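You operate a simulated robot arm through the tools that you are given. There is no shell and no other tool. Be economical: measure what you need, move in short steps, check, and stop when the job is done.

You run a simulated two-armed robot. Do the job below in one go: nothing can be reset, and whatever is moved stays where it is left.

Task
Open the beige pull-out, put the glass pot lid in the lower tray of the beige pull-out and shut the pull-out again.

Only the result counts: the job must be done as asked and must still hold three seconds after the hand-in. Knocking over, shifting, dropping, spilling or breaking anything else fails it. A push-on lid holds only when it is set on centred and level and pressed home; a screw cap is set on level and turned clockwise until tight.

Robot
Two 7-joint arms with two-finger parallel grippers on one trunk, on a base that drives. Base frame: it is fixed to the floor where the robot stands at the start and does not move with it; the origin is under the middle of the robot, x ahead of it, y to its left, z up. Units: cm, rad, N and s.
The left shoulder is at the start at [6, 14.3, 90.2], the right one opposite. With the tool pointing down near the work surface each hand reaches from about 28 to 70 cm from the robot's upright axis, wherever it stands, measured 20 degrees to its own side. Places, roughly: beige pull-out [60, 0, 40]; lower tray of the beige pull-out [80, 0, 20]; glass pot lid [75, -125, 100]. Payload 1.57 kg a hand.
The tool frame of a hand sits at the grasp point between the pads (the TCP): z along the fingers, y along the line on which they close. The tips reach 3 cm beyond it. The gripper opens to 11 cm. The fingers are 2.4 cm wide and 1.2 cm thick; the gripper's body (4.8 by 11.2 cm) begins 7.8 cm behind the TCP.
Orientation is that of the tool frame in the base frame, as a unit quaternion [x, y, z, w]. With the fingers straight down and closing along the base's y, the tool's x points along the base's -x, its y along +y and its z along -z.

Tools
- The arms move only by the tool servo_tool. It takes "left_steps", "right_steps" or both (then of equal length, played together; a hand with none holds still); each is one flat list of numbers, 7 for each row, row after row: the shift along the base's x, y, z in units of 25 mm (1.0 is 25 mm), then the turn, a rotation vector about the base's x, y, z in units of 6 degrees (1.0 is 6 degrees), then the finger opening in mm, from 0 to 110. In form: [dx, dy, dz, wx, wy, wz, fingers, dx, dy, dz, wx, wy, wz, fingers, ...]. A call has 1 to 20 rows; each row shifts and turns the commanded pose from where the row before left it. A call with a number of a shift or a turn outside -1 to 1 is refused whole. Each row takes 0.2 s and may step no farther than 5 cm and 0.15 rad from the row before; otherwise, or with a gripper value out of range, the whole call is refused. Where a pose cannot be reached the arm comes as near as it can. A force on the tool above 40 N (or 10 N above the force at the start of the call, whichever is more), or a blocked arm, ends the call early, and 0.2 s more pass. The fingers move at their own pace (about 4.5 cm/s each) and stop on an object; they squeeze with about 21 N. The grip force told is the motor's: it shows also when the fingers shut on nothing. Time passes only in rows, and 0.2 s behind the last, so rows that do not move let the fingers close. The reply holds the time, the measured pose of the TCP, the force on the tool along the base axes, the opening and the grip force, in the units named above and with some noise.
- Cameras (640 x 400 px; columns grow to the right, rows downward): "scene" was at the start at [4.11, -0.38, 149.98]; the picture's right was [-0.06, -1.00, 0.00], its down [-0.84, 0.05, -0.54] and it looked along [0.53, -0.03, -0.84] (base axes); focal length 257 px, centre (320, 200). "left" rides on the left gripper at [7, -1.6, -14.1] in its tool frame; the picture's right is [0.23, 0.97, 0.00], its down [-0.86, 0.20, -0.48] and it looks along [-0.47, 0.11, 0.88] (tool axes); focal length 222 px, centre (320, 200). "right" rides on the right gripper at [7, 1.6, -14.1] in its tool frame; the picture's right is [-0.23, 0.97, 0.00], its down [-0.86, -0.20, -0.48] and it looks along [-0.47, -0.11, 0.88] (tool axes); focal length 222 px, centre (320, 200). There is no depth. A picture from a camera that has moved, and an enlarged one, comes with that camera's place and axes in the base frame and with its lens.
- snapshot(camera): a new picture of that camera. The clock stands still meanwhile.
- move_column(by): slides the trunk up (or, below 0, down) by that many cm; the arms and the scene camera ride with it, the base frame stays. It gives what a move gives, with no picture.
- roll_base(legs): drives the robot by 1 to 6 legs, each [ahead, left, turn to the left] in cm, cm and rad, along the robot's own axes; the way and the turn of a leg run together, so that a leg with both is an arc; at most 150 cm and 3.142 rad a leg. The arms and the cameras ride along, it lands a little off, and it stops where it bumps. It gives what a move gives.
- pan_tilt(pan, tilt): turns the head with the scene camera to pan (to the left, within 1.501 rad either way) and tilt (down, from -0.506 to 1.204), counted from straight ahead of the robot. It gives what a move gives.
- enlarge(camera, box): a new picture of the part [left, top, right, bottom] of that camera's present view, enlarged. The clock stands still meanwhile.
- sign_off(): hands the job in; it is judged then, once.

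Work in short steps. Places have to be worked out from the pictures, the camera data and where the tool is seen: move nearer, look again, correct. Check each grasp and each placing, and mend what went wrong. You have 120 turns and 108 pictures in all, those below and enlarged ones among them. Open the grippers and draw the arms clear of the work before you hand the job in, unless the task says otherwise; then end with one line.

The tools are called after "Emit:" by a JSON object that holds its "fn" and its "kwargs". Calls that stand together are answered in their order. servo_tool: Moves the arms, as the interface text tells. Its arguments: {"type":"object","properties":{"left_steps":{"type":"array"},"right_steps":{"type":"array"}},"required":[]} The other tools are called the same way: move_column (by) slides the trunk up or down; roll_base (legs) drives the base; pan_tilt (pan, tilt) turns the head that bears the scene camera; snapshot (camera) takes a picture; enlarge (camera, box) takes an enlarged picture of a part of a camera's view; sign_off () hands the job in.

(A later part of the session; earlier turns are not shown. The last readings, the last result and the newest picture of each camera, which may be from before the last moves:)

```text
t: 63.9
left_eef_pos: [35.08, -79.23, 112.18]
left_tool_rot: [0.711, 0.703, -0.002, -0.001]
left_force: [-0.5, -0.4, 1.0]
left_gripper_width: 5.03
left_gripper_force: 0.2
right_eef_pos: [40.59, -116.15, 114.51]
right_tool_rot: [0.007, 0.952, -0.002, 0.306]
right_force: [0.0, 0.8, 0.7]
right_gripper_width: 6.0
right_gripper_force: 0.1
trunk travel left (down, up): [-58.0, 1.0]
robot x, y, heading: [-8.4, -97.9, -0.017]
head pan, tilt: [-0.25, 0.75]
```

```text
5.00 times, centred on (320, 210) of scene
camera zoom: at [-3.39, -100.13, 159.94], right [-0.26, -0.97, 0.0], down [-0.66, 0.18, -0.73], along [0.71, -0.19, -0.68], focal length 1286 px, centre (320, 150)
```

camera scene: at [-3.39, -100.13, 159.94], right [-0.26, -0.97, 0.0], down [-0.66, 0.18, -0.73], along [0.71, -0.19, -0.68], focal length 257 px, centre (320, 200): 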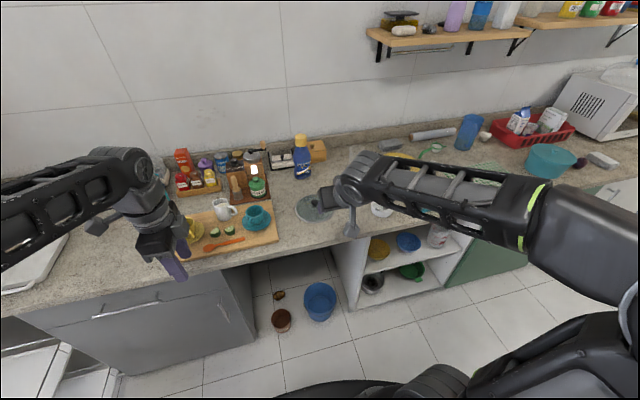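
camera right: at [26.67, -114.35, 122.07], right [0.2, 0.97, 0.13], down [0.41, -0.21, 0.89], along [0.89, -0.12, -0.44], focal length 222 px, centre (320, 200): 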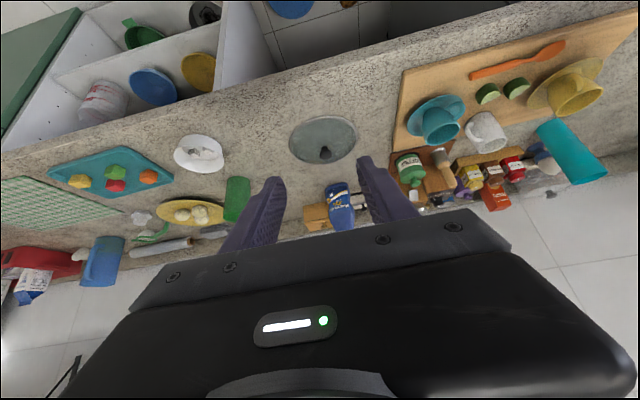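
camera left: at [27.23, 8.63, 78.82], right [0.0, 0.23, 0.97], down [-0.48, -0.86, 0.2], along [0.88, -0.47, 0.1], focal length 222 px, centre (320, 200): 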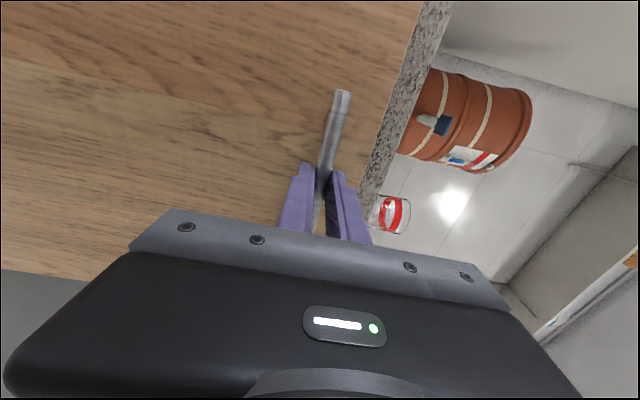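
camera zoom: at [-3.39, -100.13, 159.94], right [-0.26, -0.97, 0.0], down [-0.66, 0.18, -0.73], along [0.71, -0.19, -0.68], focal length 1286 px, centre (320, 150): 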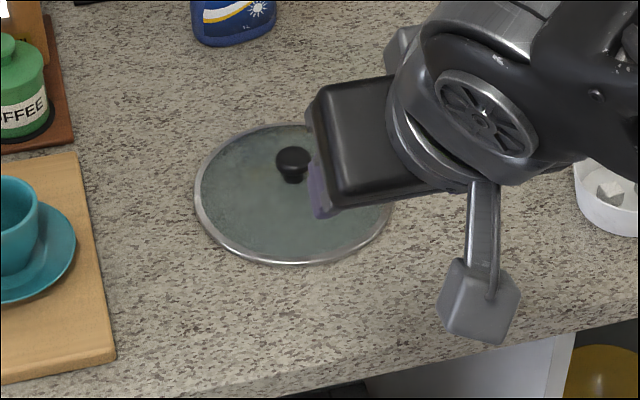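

Triangulated knob head: about (65.5,-116.8,92.7), with the dome apex near z 90.5. I move to a pre-grasp 8 cm back along the slant.

Emit:
{"fn": "servo_tool", "kwargs": {"right_steps": [0.77, -0.026, -0.56, 0, 0, 0, 60, 0.77, -0.026, -0.56, 0, 0, 0, 60, 0.77, -0.026, -0.56, 0, 0, 0, 60, 0.77, -0.026, -0.56, 0, 0, 0, 60, 0.77, -0.026, -0.56, 0, 0, 0, 60, 0.77, -0.026, -0.56, 0, 0, 0, 60, 0.77, -0.026, -0.56, 0, 0, 0, 60, 0.77, -0.026, -0.56, 0, 0, 0, 60, 0.77, -0.026, -0.56, 0, 0, 0, 60, 0.77, -0.026, -0.56, 0, 0, 0, 60]}}

Emit:
{"fn": "snapshot", "kwargs": {"camera": "right"}}

Emit:
{"fn": "snapshot", "kwargs": {"camera": "scene"}}

```text
t: 66.1
left_eef_pos: [35.27, -79.28, 112.24]
left_tool_rot: [0.711, 0.703, -0.004, -0.001]
left_force: [0.2, 0.2, 0.2]
left_gripper_width: 5.01
left_gripper_force: 0.1
right_eef_pos: [59.8, -116.97, 100.75]
right_tool_rot: [0.007, 0.952, -0.001, 0.306]
right_force: [1.5, -0.1, -0.4]
right_gripper_width: 6.01
right_gripper_force: 0.1
trunk travel left (down, up): [-58.0, 1.0]
robot x, y, heading: [-8.57, -97.84, -0.016]
head pan, tilt: [-0.25, 0.75]
```

```text
75 pictures are left
camera right: at [45.93, -115.18, 108.21], right [0.2, 0.97, 0.13], down [0.41, -0.21, 0.89], along [0.89, -0.12, -0.44], focal length 222 px, centre (320, 200)
```

right: 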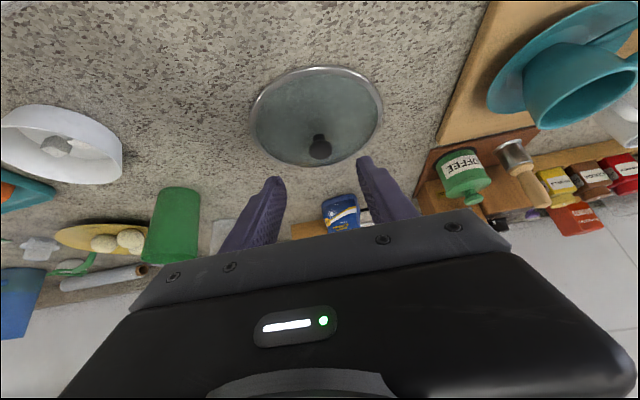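

```text
74 pictures are left
camera scene: at [-3.3, -100.13, 159.94], right [-0.26, -0.97, 0.0], down [-0.66, 0.18, -0.73], along [0.71, -0.19, -0.68], focal length 257 px, centre (320, 200)
```

scene: 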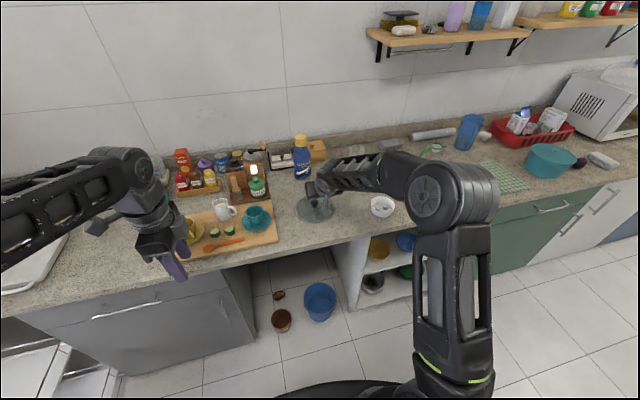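

The knob lies on the gripper's midplane. I advance along the slant to the grasp.

Emit:
{"fn": "servo_tool", "kwargs": {"right_steps": [0.34, 0.014, -0.55, 0, 0, 0, 60, 0.34, 0.014, -0.55, 0, 0, 0, 60, 0.34, 0.014, -0.55, 0, 0, 0, 60, 0.34, 0.014, -0.55, 0, 0, 0, 60, 0.33, 0.014, -0.55, 0, 0, 0, 60]}}

Emit:
{"fn": "snapshot", "kwargs": {"camera": "right"}}

Emit:
{"fn": "enlarge", "kwargs": {"camera": "scene", "box": [260, 170, 380, 250]}}

```text
t: 67.3
left_eef_pos: [35.21, -79.14, 112.26]
left_tool_rot: [0.712, 0.702, -0.003, -0.002]
left_force: [0.2, -0.3, 0.4]
left_gripper_width: 5.01
left_gripper_force: 0.0
right_eef_pos: [64.03, -116.78, 93.68]
right_tool_rot: [0.007, 0.952, -0.002, 0.307]
right_force: [-0.4, 0.4, 0.3]
right_gripper_width: 6.01
right_gripper_force: 0.0
trunk travel left (down, up): [-58.0, 1.0]
robot x, y, heading: [-8.27, -98.18, -0.012]
head pan, tilt: [-0.25, 0.75]
```

```text
73 pictures are left
camera right: at [50.07, -114.88, 101.19], right [0.2, 0.97, 0.13], down [0.41, -0.21, 0.89], along [0.89, -0.12, -0.44], focal length 222 px, centre (320, 200)
```

right: 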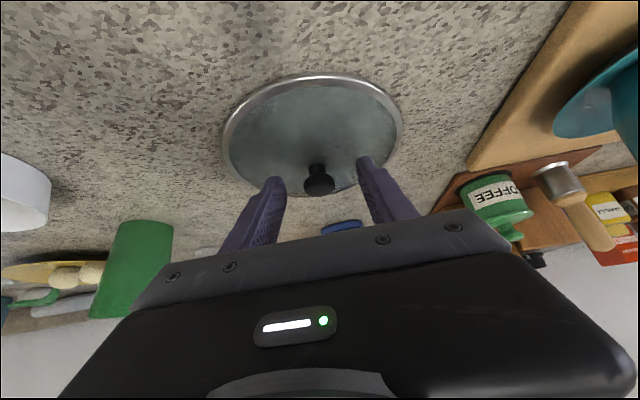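

```text
5.00 times, centred on (320, 210) of scene
camera zoom: at [-3.33, -100.14, 159.94], right [-0.26, -0.97, 0.0], down [-0.66, 0.18, -0.73], along [0.71, -0.19, -0.68], focal length 1286 px, centre (320, 150)
```

zoom: 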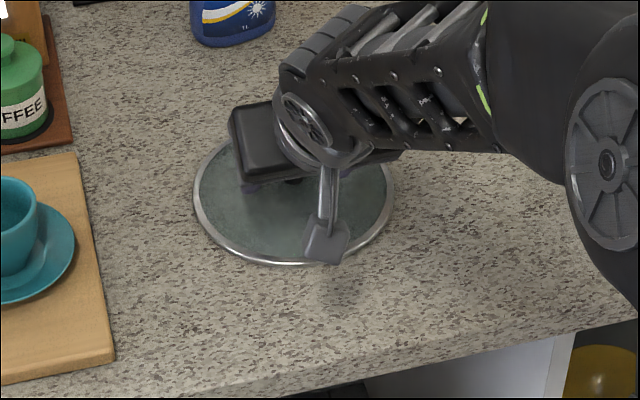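

The knob is between the pads, about 2 cm beyond the TCP and still on the pads. I close.

Emit:
{"fn": "servo_tool", "kwargs": {"right_steps": [0.08, 0, -0.11, 0, 0, 0, 60, 0, 0, 0, 0, 0, 0, 10, 0, 0, 0, 0, 0, 0, 10, 0, 0, 0, 0, 0, 0, 10, 0, 0, 0, 0, 0, 0, 10, 0, 0, 0, 0, 0, 0, 10]}}

Emit:
{"fn": "snapshot", "kwargs": {"camera": "right"}}

```text
t: 68.7
left_eef_pos: [35.22, -79.17, 112.21]
left_tool_rot: [0.712, 0.703, -0.002, -0.002]
left_force: [-0.2, -0.4, -0.2]
left_gripper_width: 5.02
left_gripper_force: 0.1
right_eef_pos: [64.11, -116.67, 93.47]
right_tool_rot: [0.007, 0.952, -0.002, 0.306]
right_force: [-0.8, -0.4, 1.9]
right_gripper_width: 2.65
right_gripper_force: 20.3
trunk travel left (down, up): [-58.0, 1.0]
robot x, y, heading: [-8.51, -97.52, -0.013]
head pan, tilt: [-0.25, 0.75]
```

```text
71 pictures are left
camera right: at [50.23, -114.88, 100.94], right [0.2, 0.97, 0.13], down [0.41, -0.21, 0.89], along [0.89, -0.12, -0.44], focal length 222 px, centre (320, 200)
```

right: 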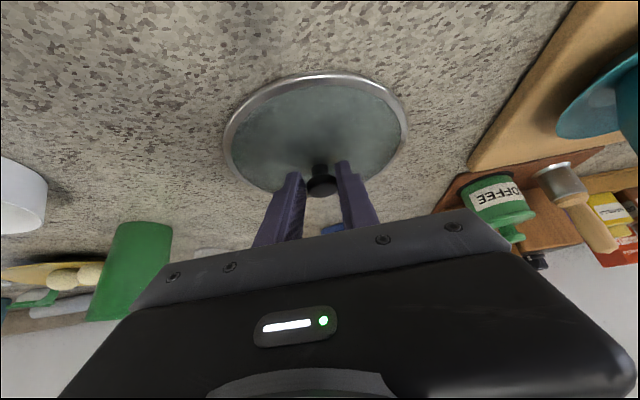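

Grip on the knob at 2.65 cm. I lift straight up 12 cm and check.

Emit:
{"fn": "servo_tool", "kwargs": {"right_steps": [0, 0, 0.3, 0, 0, 0, 10, 0, 0, 0.6, 0, 0, 0, 10, 0, 0, 0.8, 0, 0, 0, 10, 0, 0, 0.8, 0, 0, 0, 10, 0, 0, 0.8, 0, 0, 0, 10, 0, 0, 0.8, 0, 0, 0, 10, 0, 0, 0.7, 0, 0, 0, 10, 0, 0, 0, 0, 0, 0, 10]}}

Emit:
{"fn": "snapshot", "kwargs": {"camera": "right"}}

Emit:
{"fn": "snapshot", "kwargs": {"camera": "scene"}}

```text
t: 70.5
left_eef_pos: [35.21, -79.16, 112.24]
left_tool_rot: [0.711, 0.703, -0.003, -0.002]
left_force: [-0.3, 0.2, -0.7]
left_gripper_width: 5.0
left_gripper_force: 0.0
right_eef_pos: [64.31, -116.64, 105.36]
right_tool_rot: [0.008, 0.952, -0.002, 0.307]
right_force: [-0.8, 0.1, -1.5]
right_gripper_width: 2.63
right_gripper_force: 21.1
trunk travel left (down, up): [-58.0, 1.0]
robot x, y, heading: [-8.57, -97.91, -0.011]
head pan, tilt: [-0.25, 0.75]
```

```text
70 pictures are left
camera right: at [50.36, -114.85, 112.92], right [0.2, 0.97, 0.13], down [0.41, -0.21, 0.89], along [0.89, -0.12, -0.44], focal length 222 px, centre (320, 200)
```

right: 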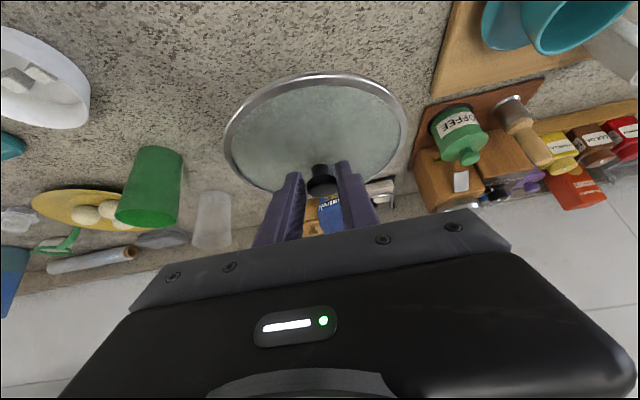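

```text
69 pictures are left
camera scene: at [-3.34, -100.15, 159.94], right [-0.26, -0.97, 0.0], down [-0.66, 0.18, -0.73], along [0.71, -0.19, -0.68], focal length 257 px, centre (320, 200)
```

scene: 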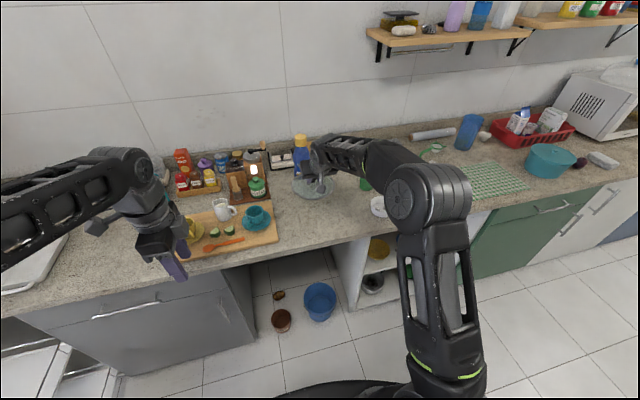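

The lid is held, hanging level. I back away from the counter, turn and go to a spot facing the pull-out's right side, still at a distance, to measure the trays.

Emit:
{"fn": "roll_base", "kwargs": {"legs": [[-27, 0, 0], [0, 0, 1.262], [5, -20, 0]]}}

Emit:
{"fn": "pan_tilt", "kwargs": {"pan": -0.3, "tilt": 0.7}}

Emit:
{"fn": "snapshot", "kwargs": {"camera": "scene"}}

```text
t: 76.8
left_eef_pos: [-20.12, -51.9, 112.27]
left_tool_rot: [0.156, 0.988, -0.003, 0.0]
left_force: [0.9, 0.2, 0.1]
left_gripper_width: 5.02
left_gripper_force: 0.1
right_eef_pos: [24.19, -34.97, 105.41]
right_tool_rot: [-0.558, 0.771, 0.181, 0.248]
right_force: [0.4, -0.7, -0.4]
right_gripper_width: 0.99
right_gripper_force: 0.1
trunk travel left (down, up): [-58.0, 1.0]
robot x, y, heading: [-15.29, -99.16, 1.257]
head pan, tilt: [-0.25, 0.75]
```

```text
t: 77.4
left_eef_pos: [-20.27, -51.83, 112.33]
left_tool_rot: [0.156, 0.988, -0.002, 0.001]
left_force: [0.6, 0.6, -0.1]
left_gripper_width: 5.0
left_gripper_force: 0.1
right_eef_pos: [24.02, -35.14, 105.33]
right_tool_rot: [-0.56, 0.77, 0.181, 0.248]
right_force: [0.1, 0.9, 0.4]
right_gripper_width: 1.0
right_gripper_force: 0.1
trunk travel left (down, up): [-58.0, 1.0]
robot x, y, heading: [-15.53, -99.07, 1.254]
head pan, tilt: [-0.3, 0.7]
```

```text
68 pictures are left
camera scene: at [-11.05, -95.01, 160.36], right [0.82, -0.58, 0.0], down [-0.37, -0.53, -0.76], along [0.44, 0.62, -0.64], focal length 257 px, centre (320, 200)
```

scene: 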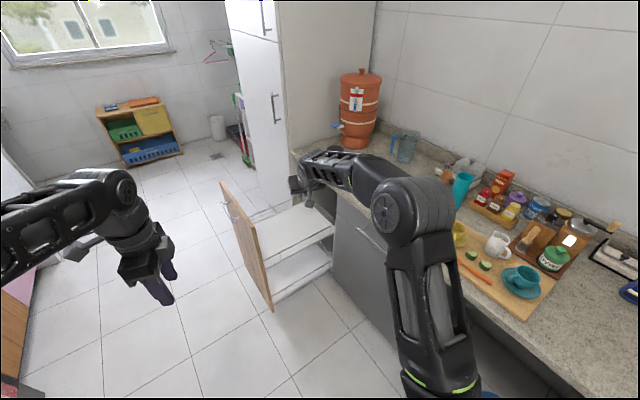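

The right gripper is at 1.0 cm, so the lid has slipped out on the way. I must find it; I look around with the head.

Emit:
{"fn": "snapshot", "kwargs": {"camera": "right"}}

Emit:
{"fn": "pan_tilt", "kwargs": {"pan": -1.3, "tilt": 0.8}}

Emit:
{"fn": "snapshot", "kwargs": {"camera": "scene"}}

```text
67 pictures are left
camera right: at [18.25, -47.83, 112.92], right [-0.87, 0.48, 0.13], down [0.32, 0.33, 0.89], along [0.38, 0.81, -0.44], focal length 222 px, centre (320, 200)
```

right: 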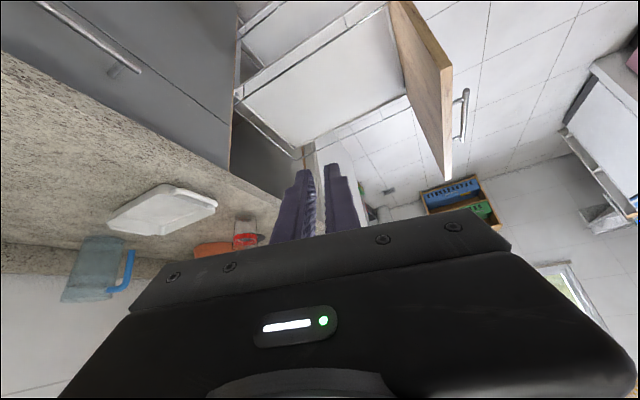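

```text
t: 78.7
left_eef_pos: [-20.14, -51.68, 112.18]
left_tool_rot: [0.156, 0.988, -0.002, 0.001]
left_force: [-0.4, 0.1, 1.1]
left_gripper_width: 5.02
left_gripper_force: 0.1
right_eef_pos: [24.12, -35.19, 105.43]
right_tool_rot: [-0.56, 0.77, 0.181, 0.248]
right_force: [0.1, -0.6, 0.6]
right_gripper_width: 1.0
right_gripper_force: 0.0
trunk travel left (down, up): [-58.0, 1.0]
robot x, y, heading: [-15.31, -98.96, 1.255]
head pan, tilt: [-1.3, 0.799]
```

```text
66 pictures are left
camera scene: at [-7.86, -102.3, 159.54], right [-0.04, -1.0, 0.0], down [-0.72, 0.03, -0.7], along [0.7, -0.03, -0.72], focal length 257 px, centre (320, 200)
```

scene: 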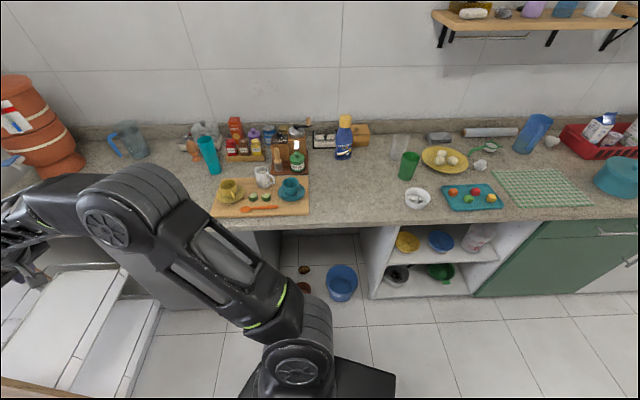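

Not on the counter. I search the floor.

Emit:
{"fn": "pan_tilt", "kwargs": {"pan": -0.9, "tilt": 1.2}}

Emit:
{"fn": "snapshot", "kwargs": {"camera": "scene"}}

Emit:
{"fn": "pan_tilt", "kwargs": {"pan": 0.3, "tilt": 1.1}}

Emit:
{"fn": "snapshot", "kwargs": {"camera": "scene"}}

Emit:
{"fn": "pan_tilt", "kwargs": {"pan": -1.5, "tilt": 1.2}}

Emit:
{"fn": "snapshot", "kwargs": {"camera": "scene"}}

```text
t: 79.5
left_eef_pos: [-20.2, -51.84, 112.22]
left_tool_rot: [0.155, 0.988, -0.003, 0.0]
left_force: [-0.5, -1.1, -0.5]
left_gripper_width: 5.01
left_gripper_force: 0.0
right_eef_pos: [23.99, -34.97, 105.43]
right_tool_rot: [-0.56, 0.77, 0.18, 0.247]
right_force: [0.6, 0.5, -0.6]
right_gripper_width: 1.02
right_gripper_force: 0.0
trunk travel left (down, up): [-58.0, 1.0]
robot x, y, heading: [-14.98, -99.17, 1.257]
head pan, tilt: [-0.901, 1.201]
```

```text
65 pictures are left
camera scene: at [-10.67, -100.01, 156.77], right [0.35, -0.94, 0.0], down [-0.87, -0.32, -0.36], along [0.34, 0.13, -0.93], focal length 257 px, centre (320, 200)
```

scene: 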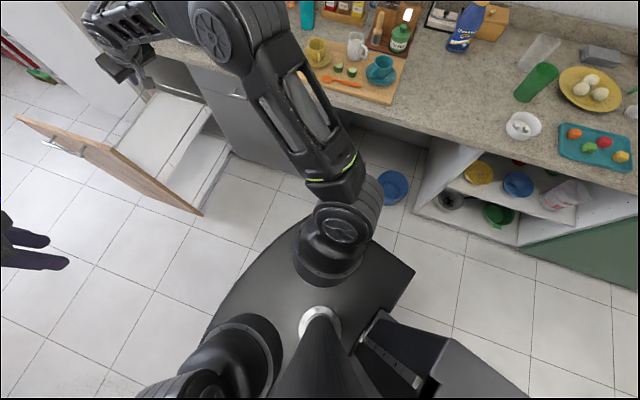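

```text
t: 80.9
left_eef_pos: [-20.37, -51.89, 112.2]
left_tool_rot: [0.156, 0.988, -0.003, 0.001]
left_force: [-0.2, -0.5, 0.1]
left_gripper_width: 5.0
left_gripper_force: 0.3
right_eef_pos: [23.99, -35.2, 105.44]
right_tool_rot: [-0.56, 0.77, 0.181, 0.247]
right_force: [-0.4, 0.0, 0.2]
right_gripper_width: 1.01
right_gripper_force: 0.0
trunk travel left (down, up): [-58.0, 1.0]
robot x, y, heading: [-15.03, -99.34, 1.257]
head pan, tilt: [0.3, 1.1]
```

```text
64 pictures are left
camera scene: at [-15.82, -95.64, 157.37], right [1.0, -0.01, 0.0], down [-0.01, -0.89, -0.45], along [0.01, 0.45, -0.89], focal length 257 px, centre (320, 200)
```

scene: 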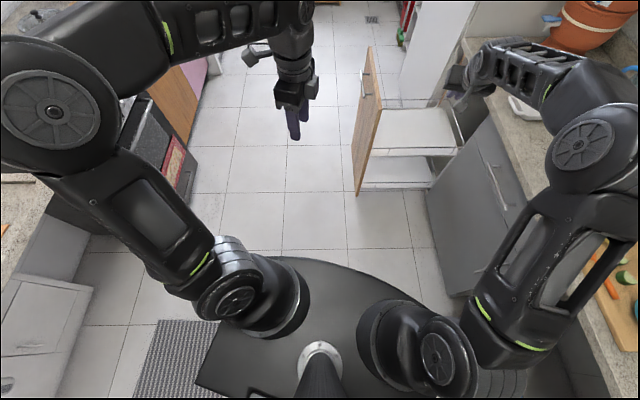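

```text
t: 82.7
left_eef_pos: [-20.21, -51.78, 112.28]
left_tool_rot: [0.156, 0.988, -0.003, 0.0]
left_force: [0.0, -0.7, 0.4]
left_gripper_width: 5.02
left_gripper_force: 0.1
right_eef_pos: [24.09, -35.13, 105.4]
right_tool_rot: [-0.559, 0.77, 0.181, 0.249]
right_force: [-0.1, 0.2, 0.0]
right_gripper_width: 1.02
right_gripper_force: 0.1
trunk travel left (down, up): [-58.0, 1.0]
robot x, y, heading: [-15.34, -99.12, 1.259]
head pan, tilt: [-1.499, 1.201]
```

```text
63 pictures are left
camera scene: at [-10.49, -103.3, 156.77], right [-0.24, -0.97, 0.0], down [-0.9, 0.22, -0.36], along [0.35, -0.09, -0.93], focal length 257 px, centre (320, 200)
```

scene: 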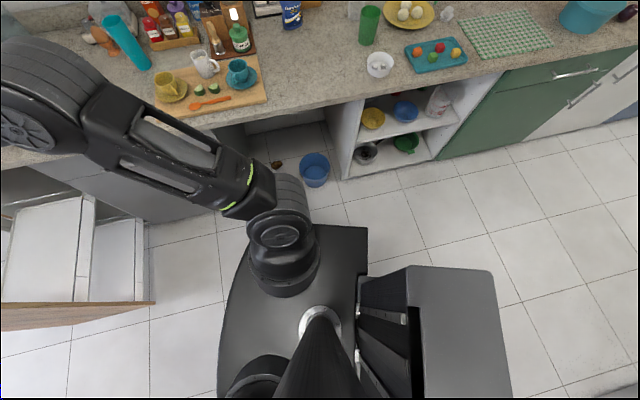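

No lid apparent yet; glass on white tiles could be faint. I enlarge parts of the view.

Emit:
{"fn": "enlarge", "kwargs": {"camera": "scene", "box": [150, 100, 470, 300]}}

Emit:
{"fn": "enlarge", "kwargs": {"camera": "scene", "box": [0, 150, 240, 300]}}

```text
2.00 times, centred on (310, 200) of scene
camera zoom: at [-10.49, -103.3, 156.77], right [-0.24, -0.97, 0.0], down [-0.9, 0.22, -0.36], along [0.35, -0.09, -0.93], focal length 515 px, centre (340, 200)
```

zoom: 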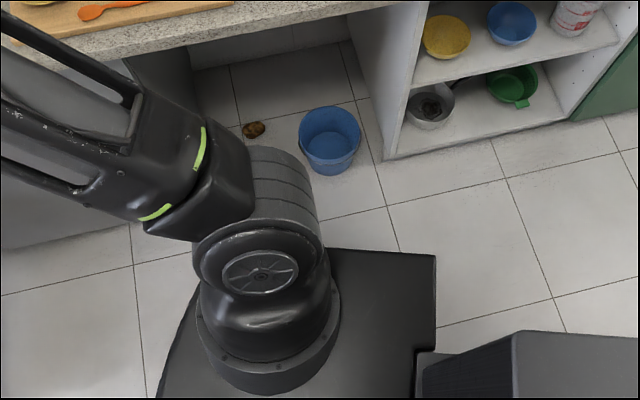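

```text
2.67 times, centred on (120, 225) of scene
camera zoom: at [-10.49, -103.3, 156.77], right [-0.24, -0.97, 0.0], down [-0.9, 0.22, -0.36], along [0.35, -0.09, -0.93], focal length 686 px, centre (853, 133)
```

zoom: 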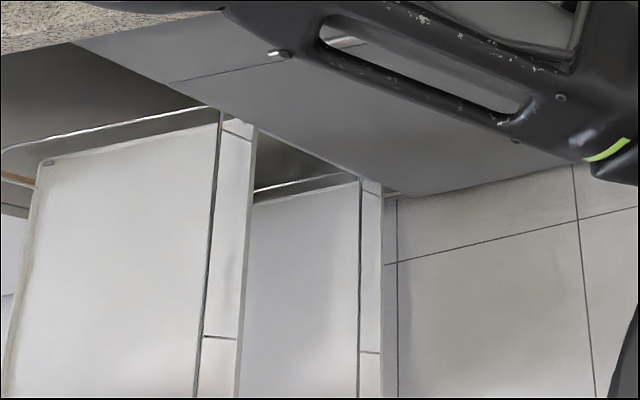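

The spot where the lid likely fell (37,-117) is hidden behind the right shoulder. I roll back left 22 cm and look there.

Emit:
{"fn": "roll_base", "kwargs": {"legs": [[0, 22, 0]]}}

Emit:
{"fn": "pan_tilt", "kwargs": {"pan": -1.4, "tilt": 1.0}}

Emit:
{"fn": "snapshot", "kwargs": {"camera": "scene"}}

```text
t: 84.4
left_eef_pos: [-41.49, -45.08, 112.17]
left_tool_rot: [0.153, 0.988, -0.003, 0.001]
left_force: [0.1, -0.7, 0.0]
left_gripper_width: 5.03
left_gripper_force: 0.0
right_eef_pos: [2.72, -28.12, 105.44]
right_tool_rot: [-0.562, 0.768, 0.182, 0.247]
right_force: [-0.8, 0.1, 0.1]
right_gripper_width: 0.97
right_gripper_force: 0.0
trunk travel left (down, up): [-58.0, 1.0]
robot x, y, heading: [-36.11, -92.4, 1.264]
head pan, tilt: [-1.499, 1.201]
```

```text
t: 85.2
left_eef_pos: [-41.37, -45.11, 112.29]
left_tool_rot: [0.153, 0.988, -0.003, 0.0]
left_force: [-0.2, -0.2, -0.4]
left_gripper_width: 4.99
left_gripper_force: 0.0
right_eef_pos: [2.87, -28.12, 105.27]
right_tool_rot: [-0.561, 0.769, 0.181, 0.246]
right_force: [0.3, 0.0, 0.3]
right_gripper_width: 1.03
right_gripper_force: 0.1
trunk travel left (down, up): [-58.0, 1.0]
robot x, y, heading: [-35.95, -92.57, 1.262]
head pan, tilt: [-1.4, 1.0]
```

```text
60 pictures are left
camera scene: at [-29.94, -96.17, 158.02], right [-0.14, -0.99, 0.0], down [-0.83, 0.12, -0.54], along [0.53, -0.07, -0.84], focal length 257 px, centre (320, 200)
```

scene: 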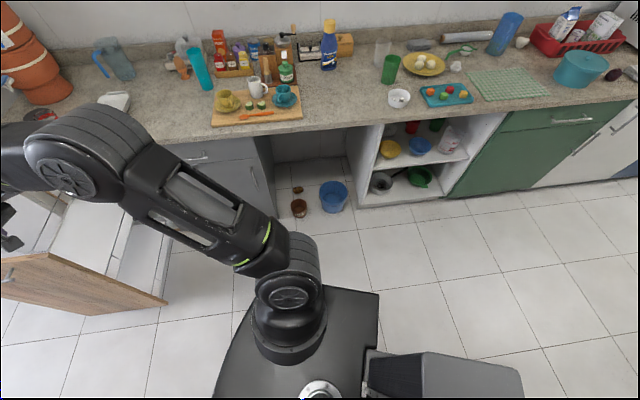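

Nothing there. I look to the other sides.

Emit:
{"fn": "pan_tilt", "kwargs": {"pan": -0.45, "tilt": 0.8}}

Emit:
{"fn": "snapshot", "kwargs": {"camera": "scene"}}

Emit:
{"fn": "pan_tilt", "kwargs": {"pan": 0.5, "tilt": 0.7}}

Emit:
{"fn": "snapshot", "kwargs": {"camera": "scene"}}

Emit:
{"fn": "pan_tilt", "kwargs": {"pan": 1.4, "tilt": 0.8}}

Emit:
{"fn": "snapshot", "kwargs": {"camera": "scene"}}

```text
t: 86.4
left_eef_pos: [-41.45, -45.05, 112.26]
left_tool_rot: [0.153, 0.988, -0.003, 0.001]
left_force: [1.3, 0.1, 0.3]
left_gripper_width: 5.02
left_gripper_force: 0.0
right_eef_pos: [2.83, -28.1, 105.41]
right_tool_rot: [-0.561, 0.769, 0.181, 0.248]
right_force: [0.1, 0.7, 0.8]
right_gripper_width: 1.02
right_gripper_force: 0.0
trunk travel left (down, up): [-58.0, 1.0]
robot x, y, heading: [-35.91, -92.3, 1.264]
head pan, tilt: [-0.45, 0.799]
```

```text
59 pictures are left
camera scene: at [-31.29, -89.36, 159.54], right [0.72, -0.69, 0.0], down [-0.49, -0.52, -0.7], along [0.48, 0.5, -0.72], focal length 257 px, centre (320, 200)
```

scene: 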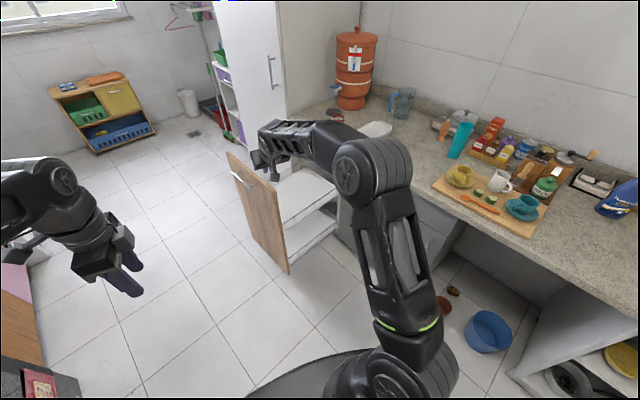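

```text
t: 87.6
left_eef_pos: [-41.49, -45.18, 112.26]
left_tool_rot: [0.152, 0.988, -0.002, 0.001]
left_force: [0.1, 0.2, -0.3]
left_gripper_width: 5.02
left_gripper_force: 0.2
right_eef_pos: [2.79, -28.14, 105.43]
right_tool_rot: [-0.561, 0.769, 0.181, 0.247]
right_force: [-0.5, -0.1, -0.1]
right_gripper_width: 0.99
right_gripper_force: 0.0
trunk travel left (down, up): [-58.0, 1.0]
robot x, y, heading: [-35.89, -92.3, 1.259]
head pan, tilt: [0.499, 0.7]
```

```text
58 pictures are left
camera scene: at [-38.45, -86.86, 160.36], right [0.98, 0.19, 0.0], down [0.12, -0.63, -0.76], along [-0.14, 0.75, -0.64], focal length 257 px, centre (320, 200)
```

scene: 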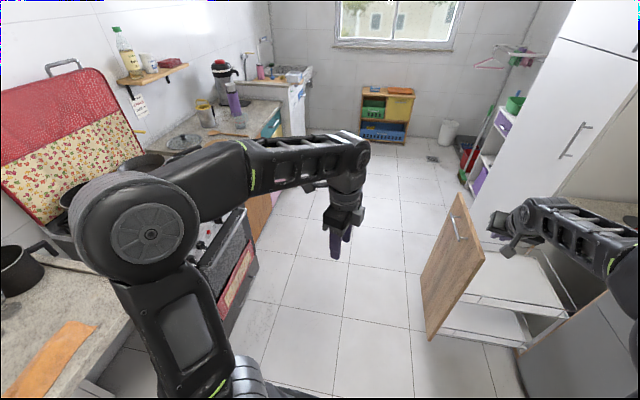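

```text
t: 88.8
left_eef_pos: [-41.4, -45.05, 112.28]
left_tool_rot: [0.152, 0.988, -0.004, 0.0]
left_force: [0.2, -0.8, 0.1]
left_gripper_width: 5.03
left_gripper_force: 0.3
right_eef_pos: [2.74, -28.07, 105.44]
right_tool_rot: [-0.561, 0.768, 0.182, 0.247]
right_force: [0.5, -0.1, -0.8]
right_gripper_width: 1.01
right_gripper_force: 0.0
trunk travel left (down, up): [-58.0, 1.0]
robot x, y, heading: [-35.93, -92.33, 1.264]
head pan, tilt: [1.4, 0.799]
```

```text
57 pictures are left
camera scene: at [-44.0, -91.47, 159.54], right [0.46, 0.89, 0.0], down [0.64, -0.33, -0.7], along [-0.62, 0.32, -0.72], focal length 257 px, centre (320, 200)
```

scene: 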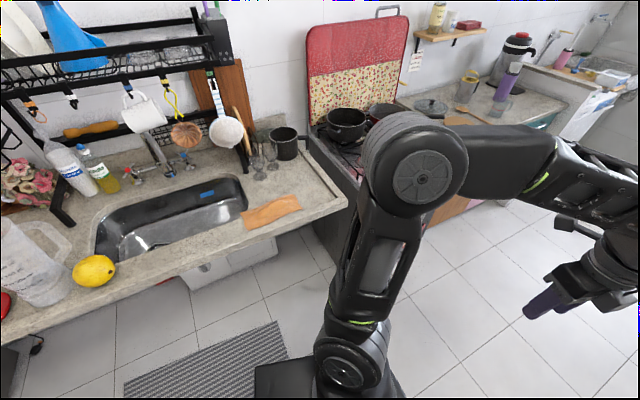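

There is a lid by the stove at the far counter, but that is too far away and lying too neatly to be mine. I still need views behind me, so I turn right to scan the rest of the floor.

Emit:
{"fn": "roll_base", "kwargs": {"legs": [[0, 0, -1.7]]}}

Emit:
{"fn": "pan_tilt", "kwargs": {"pan": -1.2, "tilt": 0.8}}

Emit:
{"fn": "snapshot", "kwargs": {"camera": "scene"}}

Emit:
{"fn": "pan_tilt", "kwargs": {"pan": 0.0, "tilt": 0.8}}

Emit:
{"fn": "snapshot", "kwargs": {"camera": "scene"}}

Emit:
{"fn": "pan_tilt", "kwargs": {"pan": 1.2, "tilt": 0.8}}

Emit:
{"fn": "snapshot", "kwargs": {"camera": "scene"}}

```text
t: 93.4
left_eef_pos: [11.35, -94.51, 112.27]
left_tool_rot: [0.851, 0.525, -0.002, -0.001]
left_force: [-0.6, -0.6, 0.2]
left_gripper_width: 5.0
left_gripper_force: 0.0
right_eef_pos: [21.36, -140.91, 105.35]
right_tool_rot: [0.219, 0.926, -0.07, 0.299]
right_force: [-2.0, -0.8, -0.6]
right_gripper_width: 0.98
right_gripper_force: 0.0
trunk travel left (down, up): [-58.0, 1.0]
robot x, y, heading: [-36.05, -92.62, -0.461]
head pan, tilt: [1.4, 0.799]
```

```text
t: 95.7
left_eef_pos: [11.54, -94.5, 112.06]
left_tool_rot: [0.85, 0.526, -0.002, -0.002]
left_force: [-0.8, -0.4, 1.0]
left_gripper_width: 5.0
left_gripper_force: 0.1
right_eef_pos: [21.37, -140.74, 105.35]
right_tool_rot: [0.219, 0.926, -0.07, 0.299]
right_force: [-0.3, -0.7, 0.5]
right_gripper_width: 1.01
right_gripper_force: 0.0
trunk travel left (down, up): [-58.0, 1.0]
robot x, y, heading: [-36.15, -92.25, -0.465]
head pan, tilt: [-1.201, 0.799]
```

```text
56 pictures are left
camera scene: at [-39.37, -99.06, 159.54], right [-1.0, 0.09, 0.0], down [0.07, 0.71, -0.7], along [-0.07, -0.69, -0.72], focal length 257 px, centre (320, 200)
```

scene: 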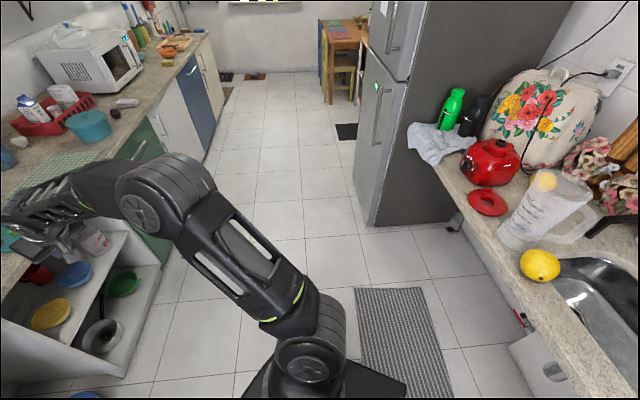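

```text
t: 97.1
left_eef_pos: [11.37, -94.57, 112.18]
left_tool_rot: [0.85, 0.526, -0.002, -0.002]
left_force: [0.1, 1.1, 0.6]
left_gripper_width: 4.98
left_gripper_force: 0.1
right_eef_pos: [21.35, -140.89, 105.37]
right_tool_rot: [0.219, 0.926, -0.07, 0.299]
right_force: [-0.6, -0.6, 0.0]
right_gripper_width: 1.0
right_gripper_force: 0.1
trunk travel left (down, up): [-58.0, 1.0]
robot x, y, heading: [-36.22, -92.39, -0.464]
head pan, tilt: [0.0, 0.799]
```

```text
55 pictures are left
camera scene: at [-31.4, -94.65, 159.54], right [-0.45, -0.89, 0.0], down [-0.64, 0.32, -0.7], along [0.62, -0.31, -0.72], focal length 257 px, centre (320, 200)
```

scene: 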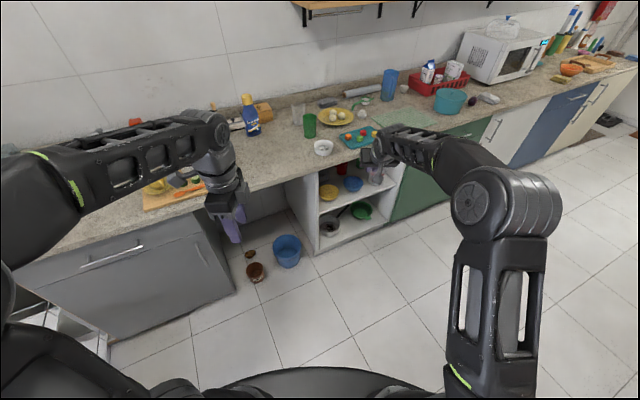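

```text
t: 98.5
left_eef_pos: [11.51, -94.6, 112.24]
left_tool_rot: [0.85, 0.527, -0.002, -0.001]
left_force: [-0.6, 0.4, -0.8]
left_gripper_width: 5.01
left_gripper_force: 0.1
right_eef_pos: [21.21, -140.84, 105.36]
right_tool_rot: [0.22, 0.926, -0.07, 0.298]
right_force: [-0.3, 0.1, -0.2]
right_gripper_width: 0.98
right_gripper_force: 0.0
trunk travel left (down, up): [-58.0, 1.0]
robot x, y, heading: [-35.96, -92.61, -0.463]
head pan, tilt: [1.201, 0.799]
```

```text
54 pictures are left
camera scene: at [-32.62, -85.62, 159.54], right [0.67, -0.74, 0.0], down [-0.53, -0.48, -0.7], along [0.52, 0.47, -0.72], focal length 257 px, centre (320, 200)
```

scene: 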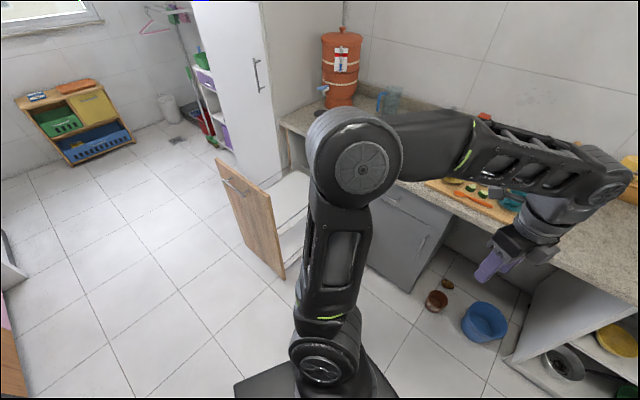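

Still not seen. I face the pull-out diagonally again to inspect its trays and surroundings.

Emit:
{"fn": "roll_base", "kwargs": {"legs": [[0, 0, 1.26], [0, 25, 0]]}}

Emit:
{"fn": "pan_tilt", "kwargs": {"pan": -0.1, "tilt": 0.75}}

Emit:
{"fn": "enlarge", "kwargs": {"camera": "scene", "box": [160, 100, 480, 300]}}

Emit:
{"fn": "snapshot", "kwargs": {"camera": "scene"}}

```text
t: 103.5
left_eef_pos: [-39.08, -30.25, 112.19]
left_tool_rot: [0.366, 0.931, -0.004, 0.001]
left_force: [0.3, -0.1, -0.4]
left_gripper_width: 5.03
left_gripper_force: 0.1
right_eef_pos: [8.06, -33.73, 105.5]
right_tool_rot: [-0.379, 0.873, 0.124, 0.281]
right_force: [0.3, 0.1, 0.3]
right_gripper_width: 0.99
right_gripper_force: 0.1
trunk travel left (down, up): [-58.0, 1.0]
robot x, y, heading: [-54.34, -75.18, 0.821]
head pan, tilt: [1.201, 0.799]
```

```text
t: 105.0
left_eef_pos: [-39.1, -30.28, 112.16]
left_tool_rot: [0.365, 0.931, -0.003, 0.0]
left_force: [-0.5, -0.8, -0.2]
left_gripper_width: 5.02
left_gripper_force: 0.0
right_eef_pos: [8.17, -33.76, 105.41]
right_tool_rot: [-0.38, 0.873, 0.123, 0.281]
right_force: [-0.3, -0.6, 0.3]
right_gripper_width: 1.01
right_gripper_force: 0.1
trunk travel left (down, up): [-58.0, 1.0]
robot x, y, heading: [-54.59, -75.51, 0.819]
head pan, tilt: [-0.099, 0.75]
```

```text
2.00 times, centred on (320, 200) of scene
camera zoom: at [-50.11, -72.01, 159.94], right [0.66, -0.75, 0.0], down [-0.51, -0.45, -0.73], along [0.55, 0.48, -0.68], focal length 515 px, centre (320, 200)
```

zoom: 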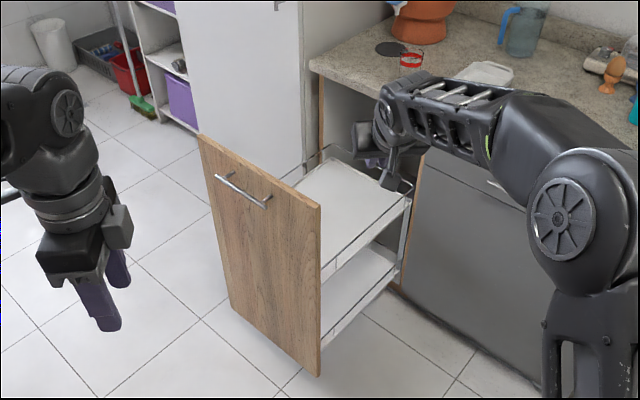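

```text
52 pictures are left
camera scene: at [-50.11, -72.01, 159.94], right [0.66, -0.75, 0.0], down [-0.51, -0.45, -0.73], along [0.55, 0.48, -0.68], focal length 257 px, centre (320, 200)
```

scene: 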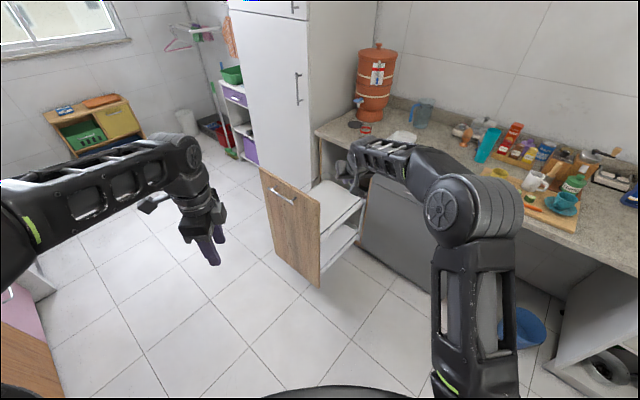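

Still nothing. I check the floor where the base previously stood, to my right.

Emit:
{"fn": "pan_tilt", "kwargs": {"pan": -1.3, "tilt": 0.9}}

Emit:
{"fn": "snapshot", "kwargs": {"camera": "scene"}}

Emit:
{"fn": "snapshot", "kwargs": {"camera": "left"}}

```text
t: 106.4
left_eef_pos: [-39.07, -30.31, 112.22]
left_tool_rot: [0.365, 0.931, -0.003, -0.001]
left_force: [0.1, 0.7, 0.0]
left_gripper_width: 5.01
left_gripper_force: 0.0
right_eef_pos: [8.11, -33.72, 105.3]
right_tool_rot: [-0.379, 0.873, 0.123, 0.282]
right_force: [0.6, 0.1, 0.1]
right_gripper_width: 1.04
right_gripper_force: 0.1
trunk travel left (down, up): [-58.0, 1.0]
robot x, y, heading: [-54.38, -75.02, 0.821]
head pan, tilt: [-1.3, 0.901]
```

```text
51 pictures are left
camera scene: at [-49.63, -80.96, 158.75], right [-0.46, -0.89, 0.0], down [-0.7, 0.36, -0.62], along [0.55, -0.29, -0.78], focal length 257 px, centre (320, 200)
```

scene: 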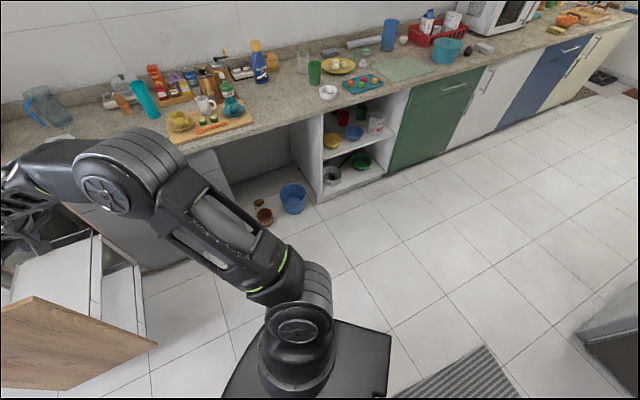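

```text
50 pictures are left
camera left: at [-45.28, -26.69, 126.31], right [0.5, 0.87, -0.01], down [0.76, -0.43, 0.48], along [0.41, -0.24, -0.88], focal length 222 px, centre (320, 200)
```

left: 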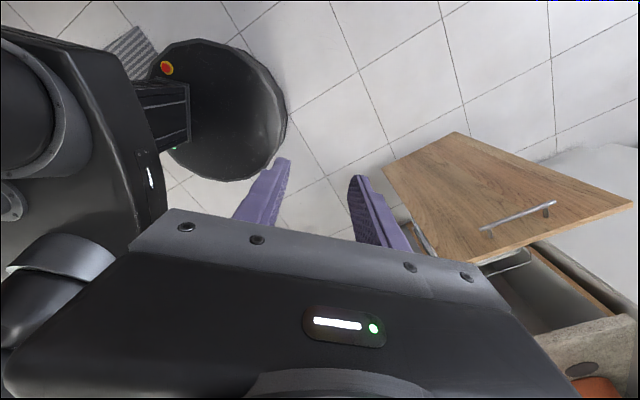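

I look more closely at the lid by the stove and at the far floor.

Emit:
{"fn": "pan_tilt", "kwargs": {"pan": 1.4, "tilt": 0.6}}

Emit:
{"fn": "snapshot", "kwargs": {"camera": "scene"}}

```text
t: 108.8
left_eef_pos: [-39.13, -30.29, 112.13]
left_tool_rot: [0.365, 0.931, -0.004, -0.001]
left_force: [0.0, -0.3, 0.6]
left_gripper_width: 5.01
left_gripper_force: 0.1
right_eef_pos: [8.04, -33.86, 105.43]
right_tool_rot: [-0.38, 0.873, 0.123, 0.281]
right_force: [0.3, 0.9, -0.3]
right_gripper_width: 0.99
right_gripper_force: 0.1
trunk travel left (down, up): [-58.0, 1.0]
robot x, y, heading: [-54.6, -75.56, 0.819]
head pan, tilt: [1.4, 0.6]
```

```text
49 pictures are left
camera scene: at [-61.67, -70.44, 161.23], right [0.8, 0.6, 0.0], down [0.34, -0.45, -0.83], along [-0.5, 0.66, -0.56], focal length 257 px, centre (320, 200)
```

scene: 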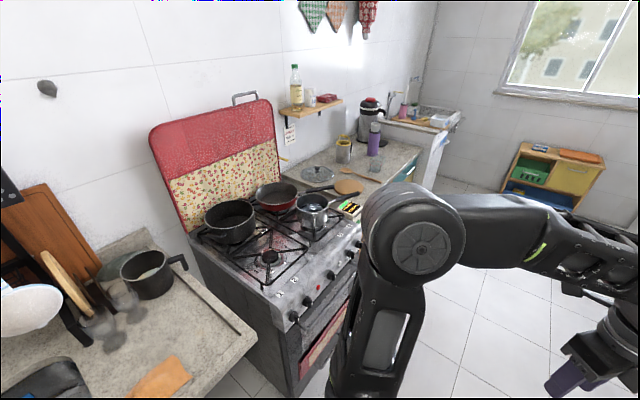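

Emit:
{"fn": "enlarge", "kwargs": {"camera": "scene", "box": [278, 140, 358, 200]}}

Emit:
{"fn": "pan_tilt", "kwargs": {"pan": -0.55, "tilt": 0.9}}

Emit:
{"fn": "snapshot", "kwargs": {"camera": "scene"}}

```text
6.67 times, centred on (318, 170) of scene
camera zoom: at [-61.67, -70.44, 161.23], right [0.8, 0.6, 0.0], down [0.34, -0.45, -0.83], along [-0.5, 0.66, -0.56], focal length 1715 px, centre (333, 400)
```

zoom: 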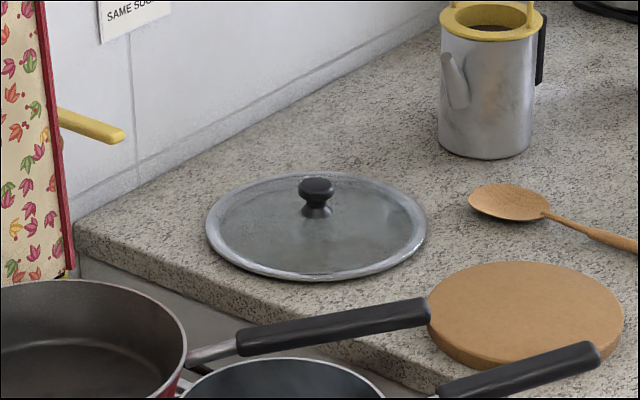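

```text
t: 110.7
left_eef_pos: [-39.1, -30.32, 112.22]
left_tool_rot: [0.365, 0.931, -0.004, 0.0]
left_force: [0.7, 0.3, 0.3]
left_gripper_width: 5.04
left_gripper_force: 0.1
right_eef_pos: [8.11, -33.84, 105.37]
right_tool_rot: [-0.38, 0.873, 0.123, 0.281]
right_force: [-0.4, -0.1, -0.6]
right_gripper_width: 1.0
right_gripper_force: 0.1
trunk travel left (down, up): [-58.0, 1.0]
robot x, y, heading: [-54.43, -75.31, 0.818]
head pan, tilt: [-0.55, 0.901]
```

```text
47 pictures are left
camera scene: at [-49.06, -75.46, 158.75], right [0.27, -0.96, 0.0], down [-0.76, -0.21, -0.62], along [0.6, 0.17, -0.78], focal length 257 px, centre (320, 200)
```

scene: 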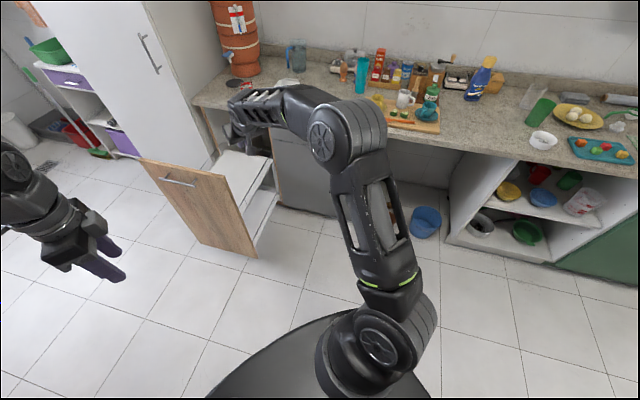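

That is a different, larger lid. The remaining unseen spots are deep inside the pull-out, under the counter and under the pull-out, so I back off, lower the trunk and look level.

Emit:
{"fn": "roll_base", "kwargs": {"legs": [[-8, -12, 0]]}}

Emit:
{"fn": "move_column", "kwargs": {"by": -56}}

Emit:
{"fn": "pan_tilt", "kwargs": {"pan": 0.0, "tilt": 0.5}}

Emit:
{"fn": "snapshot", "kwargs": {"camera": "scene"}}

Emit:
{"fn": "pan_tilt", "kwargs": {"pan": -0.9, "tilt": 0.5}}

Emit:
{"fn": "snapshot", "kwargs": {"camera": "scene"}}

```text
t: 112.0
left_eef_pos: [-35.91, -44.47, 112.25]
left_tool_rot: [0.365, 0.931, -0.003, 0.0]
left_force: [1.0, -0.6, -0.2]
left_gripper_width: 5.0
left_gripper_force: 0.1
right_eef_pos: [11.27, -48.05, 105.43]
right_tool_rot: [-0.38, 0.873, 0.124, 0.281]
right_force: [-0.5, -0.3, 0.1]
right_gripper_width: 1.0
right_gripper_force: 0.0
trunk travel left (down, up): [-58.0, 1.0]
robot x, y, heading: [-51.19, -89.46, 0.819]
head pan, tilt: [-0.55, 0.901]
```

```text
refused: -56 is not a number from -40 to 40
```

```text
t: 113.0
left_eef_pos: [-35.89, -44.22, 112.23]
left_tool_rot: [0.365, 0.931, -0.003, 0.0]
left_force: [-0.8, 0.1, -0.1]
left_gripper_width: 5.03
left_gripper_force: 0.0
right_eef_pos: [11.24, -47.84, 105.48]
right_tool_rot: [-0.379, 0.873, 0.123, 0.281]
right_force: [-0.3, -0.2, 0.2]
right_gripper_width: 1.01
right_gripper_force: 0.1
trunk travel left (down, up): [-58.0, 1.0]
robot x, y, heading: [-51.27, -89.37, 0.819]
head pan, tilt: [0.0, 0.499]
```

```text
46 pictures are left
camera scene: at [-46.93, -84.87, 162.13], right [0.73, -0.68, 0.0], down [-0.33, -0.35, -0.88], along [0.6, 0.64, -0.48], focal length 257 px, centre (320, 200)
```

scene: 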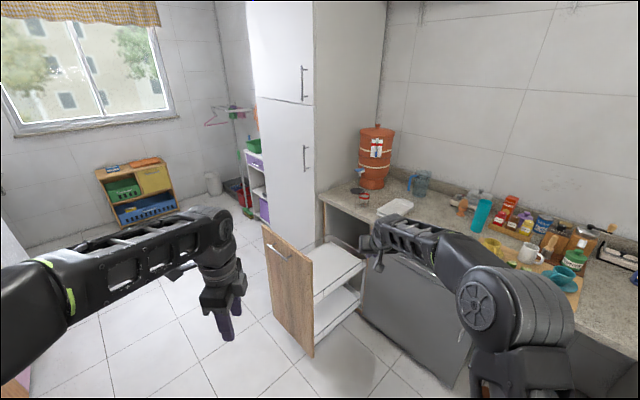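

```text
t: 114.2
left_eef_pos: [-35.91, -44.28, 112.26]
left_tool_rot: [0.365, 0.931, -0.002, 0.0]
left_force: [1.4, 0.6, 0.0]
left_gripper_width: 5.01
left_gripper_force: 0.2
right_eef_pos: [11.29, -47.78, 105.47]
right_tool_rot: [-0.38, 0.873, 0.123, 0.281]
right_force: [0.1, 0.8, -0.2]
right_gripper_width: 1.02
right_gripper_force: 0.1
trunk travel left (down, up): [-58.0, 1.0]
robot x, y, heading: [-51.4, -89.35, 0.822]
head pan, tilt: [-0.901, 0.499]
```

```text
45 pictures are left
camera scene: at [-44.07, -92.23, 162.14], right [-0.08, -1.0, 0.0], down [-0.48, 0.04, -0.88], along [0.88, -0.07, -0.48], focal length 257 px, centre (320, 200)
```

scene: 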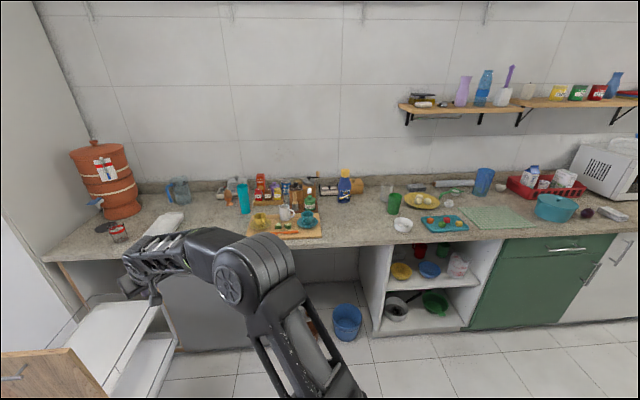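

I lower the trunk in allowed steps and look again.

Emit:
{"fn": "move_column", "kwargs": {"by": -40}}

Emit:
{"fn": "move_column", "kwargs": {"by": -14}}

Emit:
{"fn": "pan_tilt", "kwargs": {"pan": -0.7, "tilt": 0.4}}

Emit:
{"fn": "snapshot", "kwargs": {"camera": "scene"}}

Emit:
{"fn": "snapshot", "kwargs": {"camera": "right"}}

```text
t: 118.0
left_eef_pos: [-35.87, -44.31, 72.26]
left_tool_rot: [0.365, 0.931, -0.003, -0.001]
left_force: [0.4, -0.3, -0.3]
left_gripper_width: 4.99
left_gripper_force: 0.0
right_eef_pos: [11.27, -47.91, 65.46]
right_tool_rot: [-0.38, 0.873, 0.122, 0.281]
right_force: [-0.6, -0.5, -0.4]
right_gripper_width: 1.03
right_gripper_force: 0.0
trunk travel left (down, up): [-18.0, 41.0]
robot x, y, heading: [-51.37, -89.5, 0.817]
head pan, tilt: [-0.901, 0.499]
```

```text
t: 119.7
left_eef_pos: [-35.88, -44.32, 58.2]
left_tool_rot: [0.364, 0.931, -0.002, 0.0]
left_force: [-1.1, -0.7, 0.3]
left_gripper_width: 5.04
left_gripper_force: 0.1
right_eef_pos: [11.31, -47.8, 51.4]
right_tool_rot: [-0.38, 0.873, 0.123, 0.281]
right_force: [-0.7, -0.2, 0.4]
right_gripper_width: 1.0
right_gripper_force: 0.1
trunk travel left (down, up): [-4.0, 55.0]
robot x, y, heading: [-51.31, -89.3, 0.816]
head pan, tilt: [-0.901, 0.499]
```

```text
t: 120.4
left_eef_pos: [-35.89, -44.28, 58.18]
left_tool_rot: [0.364, 0.931, -0.002, 0.0]
left_force: [-0.3, 0.6, -0.1]
left_gripper_width: 5.01
left_gripper_force: 0.0
right_eef_pos: [11.28, -47.83, 51.5]
right_tool_rot: [-0.379, 0.873, 0.123, 0.281]
right_force: [-0.1, -0.7, -0.1]
right_gripper_width: 1.02
right_gripper_force: 0.2
trunk travel left (down, up): [-4.0, 55.0]
robot x, y, heading: [-51.42, -89.55, 0.821]
head pan, tilt: [-0.7, 0.4]
```

```text
44 pictures are left
camera scene: at [-43.95, -90.41, 109.05], right [0.12, -0.99, 0.0], down [-0.39, -0.05, -0.92], along [0.91, 0.11, -0.39], focal length 257 px, centre (320, 200)
```

scene: 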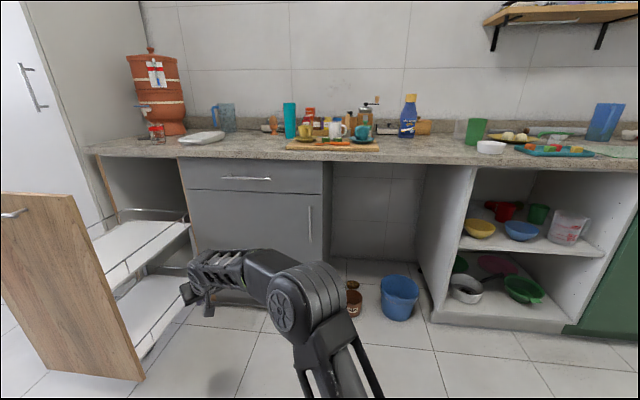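

```text
43 pictures are left
camera right: at [0.68, -56.95, 58.92], right [-0.59, 0.8, 0.13], down [0.43, 0.17, 0.89], along [0.69, 0.58, -0.44], focal length 222 px, centre (320, 200)
```

right: 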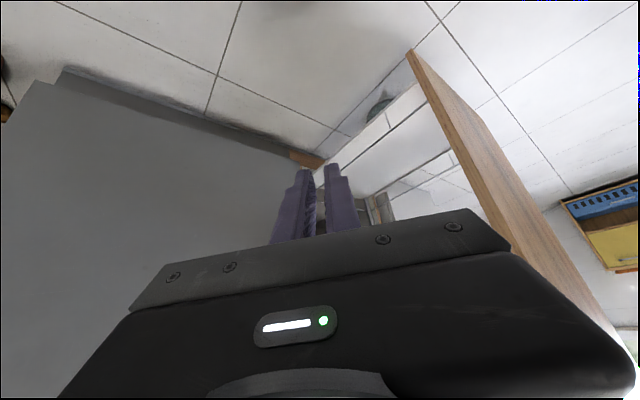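

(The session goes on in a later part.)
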